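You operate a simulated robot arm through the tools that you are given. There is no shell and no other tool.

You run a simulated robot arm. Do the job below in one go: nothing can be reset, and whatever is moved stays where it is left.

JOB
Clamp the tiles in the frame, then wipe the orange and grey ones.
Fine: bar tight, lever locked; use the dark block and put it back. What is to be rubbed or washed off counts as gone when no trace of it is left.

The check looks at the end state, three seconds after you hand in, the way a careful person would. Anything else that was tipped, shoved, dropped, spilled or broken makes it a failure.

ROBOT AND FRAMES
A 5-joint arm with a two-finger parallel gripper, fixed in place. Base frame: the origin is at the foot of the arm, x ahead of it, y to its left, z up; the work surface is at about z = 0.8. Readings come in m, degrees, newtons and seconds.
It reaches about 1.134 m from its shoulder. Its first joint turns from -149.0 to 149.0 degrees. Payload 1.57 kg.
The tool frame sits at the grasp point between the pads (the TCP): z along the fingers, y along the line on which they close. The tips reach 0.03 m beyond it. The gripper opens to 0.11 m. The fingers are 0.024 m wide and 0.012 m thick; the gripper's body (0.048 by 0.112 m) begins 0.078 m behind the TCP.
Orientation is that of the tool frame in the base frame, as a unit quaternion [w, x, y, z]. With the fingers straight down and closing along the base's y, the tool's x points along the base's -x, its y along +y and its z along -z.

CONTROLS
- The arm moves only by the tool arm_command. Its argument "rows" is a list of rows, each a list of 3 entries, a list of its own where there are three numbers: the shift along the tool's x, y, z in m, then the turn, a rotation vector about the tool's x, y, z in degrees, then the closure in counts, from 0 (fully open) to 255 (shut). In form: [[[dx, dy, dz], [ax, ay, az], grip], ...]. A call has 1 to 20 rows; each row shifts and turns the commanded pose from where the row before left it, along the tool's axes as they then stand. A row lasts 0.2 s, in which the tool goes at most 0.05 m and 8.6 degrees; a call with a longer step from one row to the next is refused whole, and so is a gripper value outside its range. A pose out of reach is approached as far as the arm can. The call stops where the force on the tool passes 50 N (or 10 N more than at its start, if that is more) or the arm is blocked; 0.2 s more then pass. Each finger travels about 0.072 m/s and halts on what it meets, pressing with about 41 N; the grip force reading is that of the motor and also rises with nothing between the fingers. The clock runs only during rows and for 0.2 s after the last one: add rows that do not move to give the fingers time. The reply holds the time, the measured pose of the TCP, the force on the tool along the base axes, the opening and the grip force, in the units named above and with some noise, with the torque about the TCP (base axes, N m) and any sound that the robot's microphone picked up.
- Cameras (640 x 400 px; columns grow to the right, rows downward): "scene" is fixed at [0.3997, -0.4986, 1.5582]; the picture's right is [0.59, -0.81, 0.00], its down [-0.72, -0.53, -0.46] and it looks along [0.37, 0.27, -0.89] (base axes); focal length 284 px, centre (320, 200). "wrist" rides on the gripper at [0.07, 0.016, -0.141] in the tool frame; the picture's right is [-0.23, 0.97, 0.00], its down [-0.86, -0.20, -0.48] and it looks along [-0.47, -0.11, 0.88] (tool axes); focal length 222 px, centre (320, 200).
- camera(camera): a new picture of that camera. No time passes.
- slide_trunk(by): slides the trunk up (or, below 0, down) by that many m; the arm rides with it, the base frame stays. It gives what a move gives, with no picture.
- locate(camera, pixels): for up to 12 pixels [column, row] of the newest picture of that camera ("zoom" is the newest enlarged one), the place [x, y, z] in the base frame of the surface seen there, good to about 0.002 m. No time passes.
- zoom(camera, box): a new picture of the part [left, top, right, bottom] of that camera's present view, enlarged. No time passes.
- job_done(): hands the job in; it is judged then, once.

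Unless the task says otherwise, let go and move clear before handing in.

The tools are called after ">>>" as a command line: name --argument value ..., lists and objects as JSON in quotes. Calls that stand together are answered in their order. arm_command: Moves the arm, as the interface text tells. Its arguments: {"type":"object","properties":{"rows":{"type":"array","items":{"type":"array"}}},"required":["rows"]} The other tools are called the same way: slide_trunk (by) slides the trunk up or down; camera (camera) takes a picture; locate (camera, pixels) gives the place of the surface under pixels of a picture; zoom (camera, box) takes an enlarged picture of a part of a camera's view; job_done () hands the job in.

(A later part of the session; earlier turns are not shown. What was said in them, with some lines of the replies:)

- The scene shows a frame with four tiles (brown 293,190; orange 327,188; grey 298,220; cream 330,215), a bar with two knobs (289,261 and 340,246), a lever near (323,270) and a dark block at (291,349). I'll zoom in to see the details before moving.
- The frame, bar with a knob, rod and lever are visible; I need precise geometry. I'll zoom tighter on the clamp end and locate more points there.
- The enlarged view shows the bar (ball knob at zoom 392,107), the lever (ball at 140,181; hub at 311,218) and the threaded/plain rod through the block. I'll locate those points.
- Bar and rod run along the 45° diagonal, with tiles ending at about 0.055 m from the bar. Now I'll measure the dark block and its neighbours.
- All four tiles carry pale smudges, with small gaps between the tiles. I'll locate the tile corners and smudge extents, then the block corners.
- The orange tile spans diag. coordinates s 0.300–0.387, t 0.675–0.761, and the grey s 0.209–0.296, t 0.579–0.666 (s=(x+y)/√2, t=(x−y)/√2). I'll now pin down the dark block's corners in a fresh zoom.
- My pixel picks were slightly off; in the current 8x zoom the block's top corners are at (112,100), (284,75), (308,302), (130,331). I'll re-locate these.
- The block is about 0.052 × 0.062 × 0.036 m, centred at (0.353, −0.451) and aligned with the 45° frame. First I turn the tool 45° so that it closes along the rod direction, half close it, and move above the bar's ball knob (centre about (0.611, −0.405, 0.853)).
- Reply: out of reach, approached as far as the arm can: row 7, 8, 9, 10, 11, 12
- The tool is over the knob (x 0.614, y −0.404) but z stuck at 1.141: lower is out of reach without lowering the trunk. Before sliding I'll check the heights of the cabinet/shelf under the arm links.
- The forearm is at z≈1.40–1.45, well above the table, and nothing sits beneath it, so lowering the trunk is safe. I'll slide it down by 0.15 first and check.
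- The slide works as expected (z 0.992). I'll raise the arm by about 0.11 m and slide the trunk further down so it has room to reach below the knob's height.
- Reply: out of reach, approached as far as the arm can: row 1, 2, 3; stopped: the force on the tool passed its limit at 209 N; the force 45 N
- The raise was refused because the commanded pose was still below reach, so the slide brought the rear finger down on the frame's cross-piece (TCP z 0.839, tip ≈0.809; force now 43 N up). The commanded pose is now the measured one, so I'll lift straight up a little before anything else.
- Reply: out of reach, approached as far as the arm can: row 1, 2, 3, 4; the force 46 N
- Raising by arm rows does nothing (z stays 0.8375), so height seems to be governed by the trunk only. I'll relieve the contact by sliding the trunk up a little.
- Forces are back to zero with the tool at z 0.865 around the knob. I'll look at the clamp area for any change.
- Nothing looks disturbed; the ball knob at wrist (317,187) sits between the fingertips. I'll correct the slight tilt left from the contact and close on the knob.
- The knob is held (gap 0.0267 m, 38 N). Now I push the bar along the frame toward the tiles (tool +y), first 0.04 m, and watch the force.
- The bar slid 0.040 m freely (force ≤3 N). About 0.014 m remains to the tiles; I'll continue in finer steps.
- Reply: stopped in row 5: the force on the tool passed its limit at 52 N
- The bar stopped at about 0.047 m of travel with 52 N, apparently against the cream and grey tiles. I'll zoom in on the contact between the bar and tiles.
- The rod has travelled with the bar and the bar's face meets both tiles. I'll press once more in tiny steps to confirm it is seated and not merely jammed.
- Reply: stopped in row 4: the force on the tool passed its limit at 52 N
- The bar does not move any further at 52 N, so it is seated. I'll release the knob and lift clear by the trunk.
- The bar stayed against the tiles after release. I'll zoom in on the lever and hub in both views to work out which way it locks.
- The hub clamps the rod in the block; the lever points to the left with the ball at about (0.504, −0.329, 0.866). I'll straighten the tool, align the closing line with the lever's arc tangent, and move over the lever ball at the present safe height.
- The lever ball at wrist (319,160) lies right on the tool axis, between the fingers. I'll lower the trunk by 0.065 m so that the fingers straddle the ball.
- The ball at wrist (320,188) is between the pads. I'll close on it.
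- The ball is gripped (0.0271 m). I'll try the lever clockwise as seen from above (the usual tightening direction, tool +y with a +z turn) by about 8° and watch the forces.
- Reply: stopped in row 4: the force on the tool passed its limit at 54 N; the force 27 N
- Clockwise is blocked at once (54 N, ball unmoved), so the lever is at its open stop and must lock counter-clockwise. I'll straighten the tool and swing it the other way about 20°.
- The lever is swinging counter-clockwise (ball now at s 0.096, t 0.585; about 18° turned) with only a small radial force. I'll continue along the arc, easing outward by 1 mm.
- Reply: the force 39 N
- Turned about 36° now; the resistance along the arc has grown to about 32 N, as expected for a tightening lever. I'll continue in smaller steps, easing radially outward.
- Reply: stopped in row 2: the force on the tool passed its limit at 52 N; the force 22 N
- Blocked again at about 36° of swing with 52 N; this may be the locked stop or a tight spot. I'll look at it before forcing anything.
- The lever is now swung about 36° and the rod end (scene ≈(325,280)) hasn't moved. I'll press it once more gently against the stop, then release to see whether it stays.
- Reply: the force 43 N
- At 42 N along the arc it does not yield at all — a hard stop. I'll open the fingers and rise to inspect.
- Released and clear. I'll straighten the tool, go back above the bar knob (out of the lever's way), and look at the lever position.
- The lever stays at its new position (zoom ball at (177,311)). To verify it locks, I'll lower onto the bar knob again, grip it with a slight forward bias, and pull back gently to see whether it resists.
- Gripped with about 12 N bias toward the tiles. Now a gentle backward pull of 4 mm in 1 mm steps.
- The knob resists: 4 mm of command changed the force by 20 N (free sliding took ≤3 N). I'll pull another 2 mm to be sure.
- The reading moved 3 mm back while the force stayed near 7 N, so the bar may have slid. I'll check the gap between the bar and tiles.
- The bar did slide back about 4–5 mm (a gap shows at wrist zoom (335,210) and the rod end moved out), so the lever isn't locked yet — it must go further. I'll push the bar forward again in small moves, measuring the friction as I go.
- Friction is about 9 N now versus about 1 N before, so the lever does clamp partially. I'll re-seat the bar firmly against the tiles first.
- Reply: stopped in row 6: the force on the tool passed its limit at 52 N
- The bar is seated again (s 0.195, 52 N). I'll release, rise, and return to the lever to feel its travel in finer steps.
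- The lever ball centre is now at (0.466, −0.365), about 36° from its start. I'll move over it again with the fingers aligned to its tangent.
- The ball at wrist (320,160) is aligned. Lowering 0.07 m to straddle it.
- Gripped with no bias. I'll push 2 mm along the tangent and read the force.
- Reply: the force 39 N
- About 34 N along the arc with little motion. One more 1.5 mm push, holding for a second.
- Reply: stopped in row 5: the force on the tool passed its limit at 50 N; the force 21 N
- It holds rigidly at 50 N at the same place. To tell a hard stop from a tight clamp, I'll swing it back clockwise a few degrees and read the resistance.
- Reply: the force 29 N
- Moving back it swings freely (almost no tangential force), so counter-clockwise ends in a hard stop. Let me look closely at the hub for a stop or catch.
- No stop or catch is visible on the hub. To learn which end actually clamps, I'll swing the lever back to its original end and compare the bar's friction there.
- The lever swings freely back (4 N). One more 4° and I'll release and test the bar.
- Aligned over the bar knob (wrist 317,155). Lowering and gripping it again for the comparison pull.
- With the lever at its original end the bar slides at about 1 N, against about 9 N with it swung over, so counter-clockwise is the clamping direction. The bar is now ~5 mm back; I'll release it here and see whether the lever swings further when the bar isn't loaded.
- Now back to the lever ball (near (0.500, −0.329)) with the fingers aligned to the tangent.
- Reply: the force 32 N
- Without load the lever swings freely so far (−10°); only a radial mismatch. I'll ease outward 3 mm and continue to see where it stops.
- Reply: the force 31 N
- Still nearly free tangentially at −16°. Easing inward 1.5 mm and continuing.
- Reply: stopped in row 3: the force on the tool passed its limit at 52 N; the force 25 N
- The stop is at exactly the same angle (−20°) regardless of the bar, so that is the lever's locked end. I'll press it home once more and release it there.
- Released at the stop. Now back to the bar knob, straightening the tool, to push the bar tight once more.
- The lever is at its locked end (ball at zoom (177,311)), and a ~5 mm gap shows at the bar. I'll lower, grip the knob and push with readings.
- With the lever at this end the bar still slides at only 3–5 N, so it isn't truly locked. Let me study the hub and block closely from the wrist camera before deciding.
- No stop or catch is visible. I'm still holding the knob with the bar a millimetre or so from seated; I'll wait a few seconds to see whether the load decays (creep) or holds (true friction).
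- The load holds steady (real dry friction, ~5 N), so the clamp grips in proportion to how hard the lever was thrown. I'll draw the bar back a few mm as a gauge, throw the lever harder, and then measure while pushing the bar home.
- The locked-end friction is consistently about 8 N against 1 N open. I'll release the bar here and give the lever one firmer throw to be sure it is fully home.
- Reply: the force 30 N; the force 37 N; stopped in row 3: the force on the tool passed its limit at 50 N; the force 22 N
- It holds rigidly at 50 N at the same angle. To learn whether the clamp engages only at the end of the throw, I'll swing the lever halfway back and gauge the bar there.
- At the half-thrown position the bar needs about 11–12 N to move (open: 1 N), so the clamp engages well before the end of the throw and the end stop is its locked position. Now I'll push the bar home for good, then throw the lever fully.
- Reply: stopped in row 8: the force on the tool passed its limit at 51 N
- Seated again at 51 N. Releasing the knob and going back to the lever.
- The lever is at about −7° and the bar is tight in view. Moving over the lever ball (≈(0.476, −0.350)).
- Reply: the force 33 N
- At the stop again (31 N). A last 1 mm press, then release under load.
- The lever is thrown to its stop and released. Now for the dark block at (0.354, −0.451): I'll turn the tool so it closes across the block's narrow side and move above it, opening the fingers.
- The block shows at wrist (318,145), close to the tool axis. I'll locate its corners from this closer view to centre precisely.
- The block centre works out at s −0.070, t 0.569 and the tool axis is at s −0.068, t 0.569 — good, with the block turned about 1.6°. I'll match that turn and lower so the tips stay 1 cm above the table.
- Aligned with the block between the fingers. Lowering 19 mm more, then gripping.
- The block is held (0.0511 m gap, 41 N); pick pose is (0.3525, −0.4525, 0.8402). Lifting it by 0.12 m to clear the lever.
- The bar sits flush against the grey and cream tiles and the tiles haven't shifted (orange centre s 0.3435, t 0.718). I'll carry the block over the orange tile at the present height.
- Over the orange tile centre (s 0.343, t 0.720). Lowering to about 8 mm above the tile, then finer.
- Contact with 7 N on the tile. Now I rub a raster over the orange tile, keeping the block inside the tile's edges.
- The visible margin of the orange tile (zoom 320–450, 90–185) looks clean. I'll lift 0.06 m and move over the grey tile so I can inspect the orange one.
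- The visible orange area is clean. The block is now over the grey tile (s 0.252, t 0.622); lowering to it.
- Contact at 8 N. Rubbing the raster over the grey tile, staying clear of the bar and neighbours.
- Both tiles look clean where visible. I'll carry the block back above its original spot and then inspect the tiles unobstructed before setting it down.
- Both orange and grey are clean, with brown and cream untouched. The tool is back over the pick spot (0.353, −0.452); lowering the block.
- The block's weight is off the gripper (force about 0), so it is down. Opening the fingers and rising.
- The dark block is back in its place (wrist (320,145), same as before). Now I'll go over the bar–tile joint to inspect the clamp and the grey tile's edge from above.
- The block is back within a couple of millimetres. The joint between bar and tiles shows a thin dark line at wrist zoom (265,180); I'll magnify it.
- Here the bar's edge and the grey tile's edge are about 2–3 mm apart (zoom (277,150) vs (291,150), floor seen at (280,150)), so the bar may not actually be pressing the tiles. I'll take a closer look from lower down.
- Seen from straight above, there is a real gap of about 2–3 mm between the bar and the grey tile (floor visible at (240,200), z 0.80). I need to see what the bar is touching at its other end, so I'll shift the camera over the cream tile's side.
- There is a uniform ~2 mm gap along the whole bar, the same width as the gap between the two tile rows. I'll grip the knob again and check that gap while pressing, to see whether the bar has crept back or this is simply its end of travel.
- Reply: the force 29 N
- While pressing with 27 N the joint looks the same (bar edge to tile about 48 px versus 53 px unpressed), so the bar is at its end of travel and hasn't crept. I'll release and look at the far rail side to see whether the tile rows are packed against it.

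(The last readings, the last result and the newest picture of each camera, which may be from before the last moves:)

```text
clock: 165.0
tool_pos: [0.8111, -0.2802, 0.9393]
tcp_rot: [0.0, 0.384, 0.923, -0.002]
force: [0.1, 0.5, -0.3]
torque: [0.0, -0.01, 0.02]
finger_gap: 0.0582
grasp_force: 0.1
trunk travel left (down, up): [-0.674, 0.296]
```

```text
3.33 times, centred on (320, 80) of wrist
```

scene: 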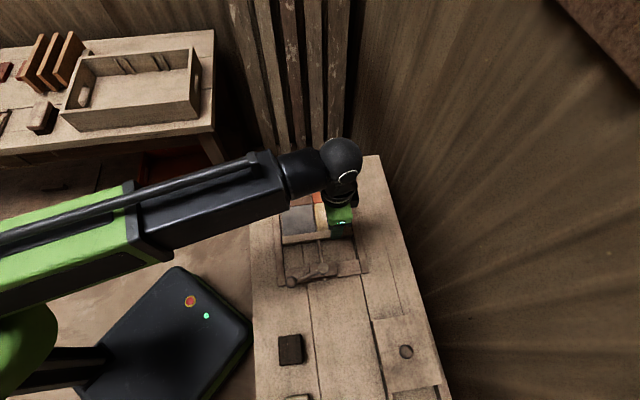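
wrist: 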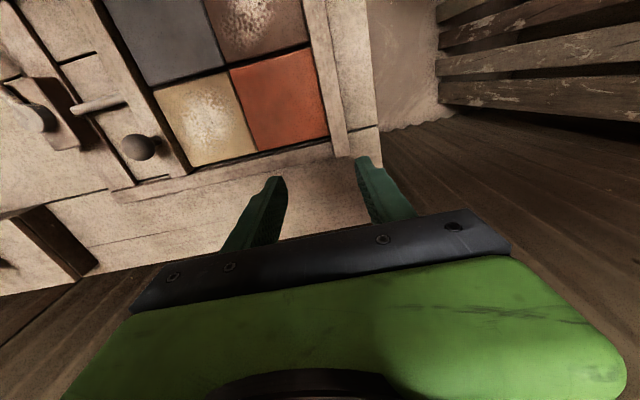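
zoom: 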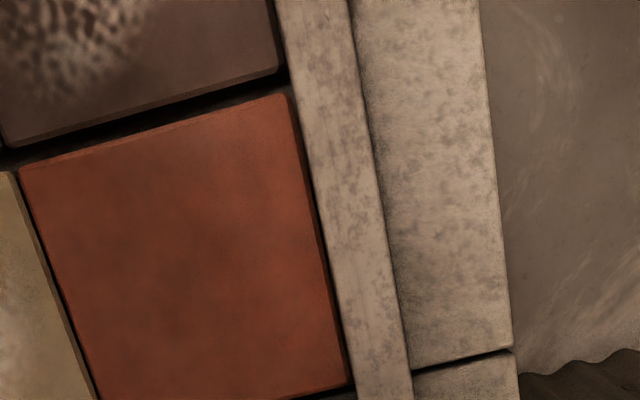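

>>> zoom --camera "wrist" --box '[295, 40, 345, 80]'

>>> zoom --camera "wrist" --box '[295, 95, 345, 135]'

>>> zoom --camera "wrist" --box '[205, 50, 255, 90]'

```text
10.00 times, centred on (320, 60) of wrist
```

zoom: 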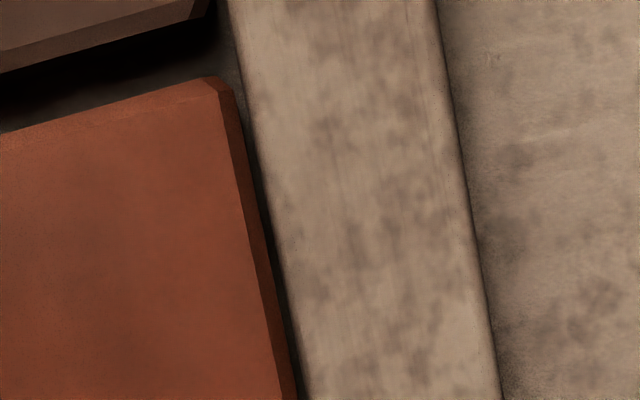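

```text
10.00 times, centred on (320, 115) of wrist
```

zoom: 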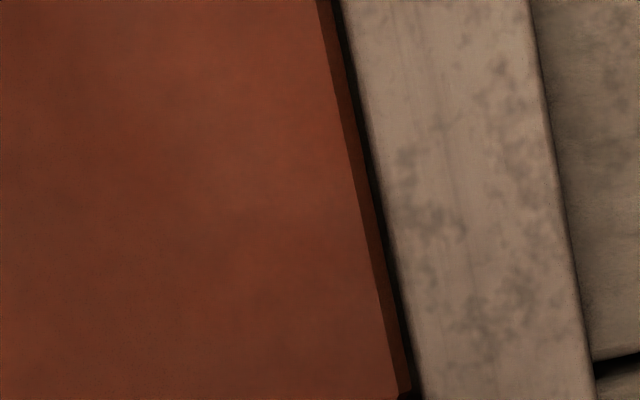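

```text
10.00 times, centred on (230, 70) of wrist
```

zoom: 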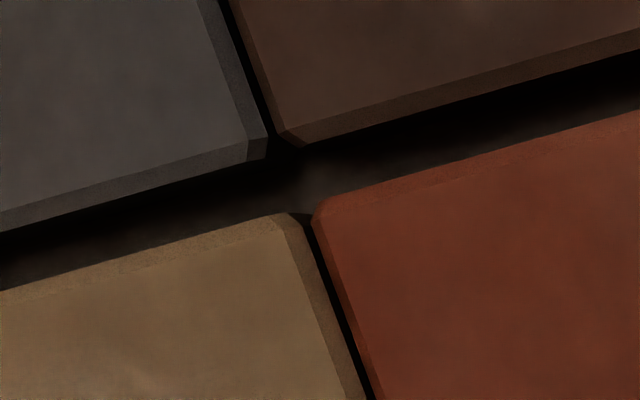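

The rows are packed: orange–rail and orange–cream gaps are each about 1 mm, comparable to what remains at the bar once the view angle is accounted for, so the bar is against the tiles. I'll recheck the bar joint from the earlier viewpoint after this last press.

>>> arm_command --rows '[[[0.02104, -0.03644, 0], [0, 0, 0], 120], [[0.02104, -0.03644, 0], [0, 0, 0], 120], [[0.02104, -0.03644, 0], [0, 0, 0], 120], [[0.02104, -0.03644, 0], [0, 0, 0], 120], [[0.02104, -0.03644, 0], [0, 0, 0], 120], [[0, 0, 0], [0, 0, 0], 120], [[0, 0, 0], [0, 0, 0], 120]]'

>>> slide_trunk --by -0.058

>>> camera --camera "wrist"

>>> zoom --camera "wrist" --box '[295, 35, 345, 75]'

>>> zoom --camera "wrist" --box '[310, 90, 360, 130]'

```text
clock: 166.6
tool_pos: [0.6066, -0.3328, 0.9402]
tcp_rot: [-0.001, 0.383, 0.924, -0.002]
force: [1.1, -0.8, -0.1]
torque: [-0.03, -0.01, 0.0]
finger_gap: 0.0583
grasp_force: 0.1
trunk travel left (down, up): [-0.674, 0.296]
```

```text
clock: 167.6
tool_pos: [0.6073, -0.3339, 0.8824]
tcp_rot: [-0.001, 0.383, 0.924, -0.001]
force: [0.7, 0.8, -0.1]
torque: [0.0, -0.02, -0.05]
finger_gap: 0.0581
grasp_force: 0.0
trunk travel left (down, up): [-0.616, 0.354]
```

```text
taken
```

wrist: 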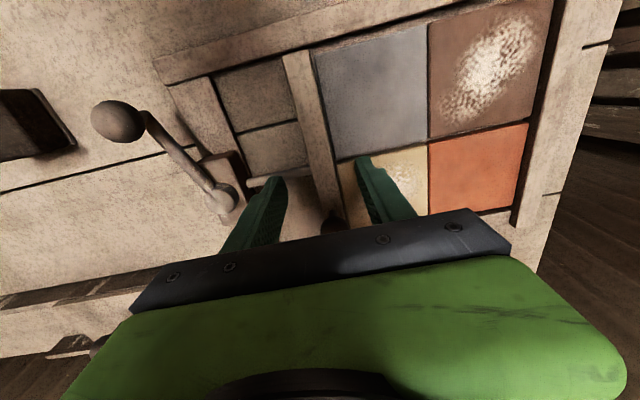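

```text
10.00 times, centred on (320, 55) of wrist
```

zoom: 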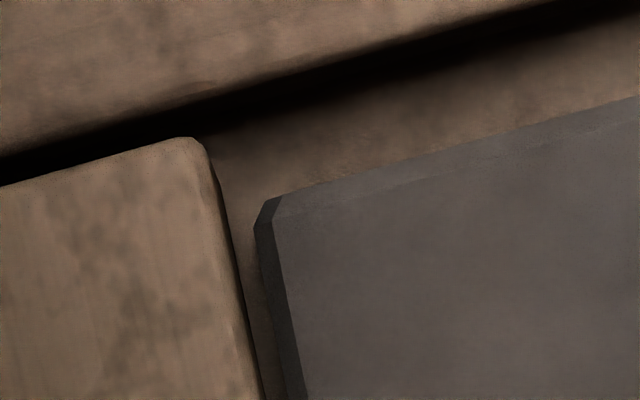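

```text
10.00 times, centred on (335, 110) of wrist
```

zoom: 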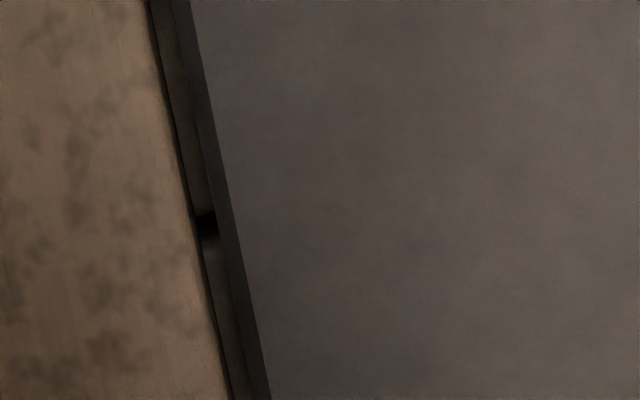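

The bar joint is as tight as it gets (about the same ~1.5–2 mm bevel gap as between the tile rows), the grey tile is clean right to its edge, and the lever is at its stop. I'll lift well clear and take final pictures of everything.

>>> slide_trunk --by 0.25

>>> arm_command --rows '[[[-0.04, 0.02, 0], [0, 0, 0], 120], [[-0.04, 0.02, 0], [0, 0, 0], 120], [[-0.04, 0.02, 0], [0, 0, 0], 120], [[-0.03, 0.03, 0], [0, 0, 0], 120], [[0, 0.04, 0], [0, 0, 0], 120], [[0, 0.04, 0], [0, 0, 0], 120], [[0, 0, 0], [0, 0, 0], 120]]'

>>> camera --camera "scene"

>>> zoom --camera "scene" --box '[265, 165, 385, 305]'

>>> zoom --camera "scene" --box '[270, 220, 370, 300]'

```text
clock: 170.2
tool_pos: [0.6069, -0.3341, 1.1331]
tcp_rot: [-0.001, 0.383, 0.924, -0.001]
force: [0.3, 0.3, -0.5]
torque: [-0.02, 0.04, 0.04]
finger_gap: 0.0582
grasp_force: 0.1
trunk travel left (down, up): [-0.866, 0.104]
```

```text
clock: 171.8
tool_pos: [0.8339, -0.3191, 1.1331]
tcp_rot: [-0.001, 0.384, 0.923, 0.0]
force: [-0.3, 0.0, 0.2]
torque: [0.01, -0.04, 0.02]
finger_gap: 0.0584
grasp_force: 0.0
trunk travel left (down, up): [-0.866, 0.104]
```

```text
taken
```

scene: 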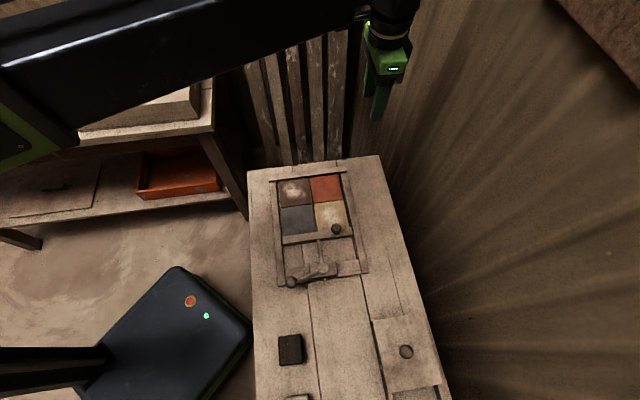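

```text
2.86 times, centred on (325, 235) of scene
```

zoom: 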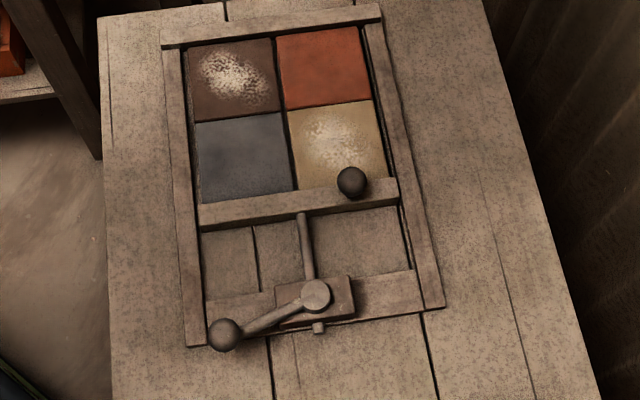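

```text
5.00 times, centred on (320, 260) of scene
```

zoom: 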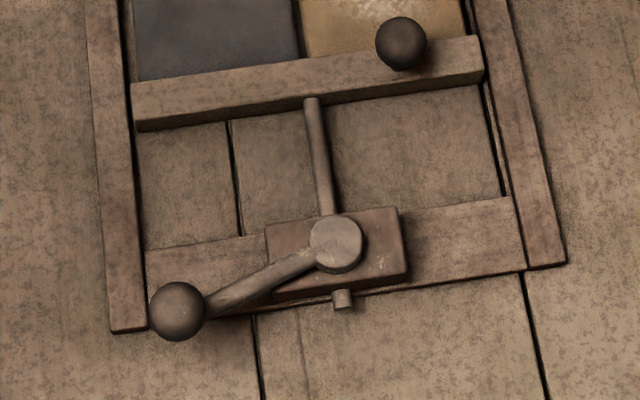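

The final views show the bar against the tiles, the lever at its stop (zoom (177,311)), orange and grey clean, brown and cream untouched, and the dark block back at (291,349). The gripper is empty and well clear, so I hand in.

>>> job_done

```text
The job is handed in.
```

I clamped the tiles, wiped the orange and grey ones clean, and handed the job in. I'm not certain the lever counts as fully locked.

- **Bar:** it is pushed to its end of travel against the grey and cream tiles. The pictures still show a bevel gap of about 1.5–2 mm, slightly wider than the roughly 1–1.5 mm between the tile rows and at the far rail. Pushing it with 50 N did not move it any further.
- **Lever:** it is thrown about 36° counter-clockwise to a hard stop and stays there. In this position the bar resists with only about 8 N, against about 1 N with the lever open. It resisted more, about 11–12 N, with the lever half-thrown. I left it at the stop because that is the end of its travel.
- **Wiping:** orange and grey show no trace in the close-up views. Brown and cream still have their smudges.
- **Dark block:** it is back in its place within a couple of millimetres, turned about 2° from how it lay.
- **Early contact:** while lowering the trunk at the start, one finger came down on the frame's cross-piece with a peak of 209 N. I saw no damage or shift from it.
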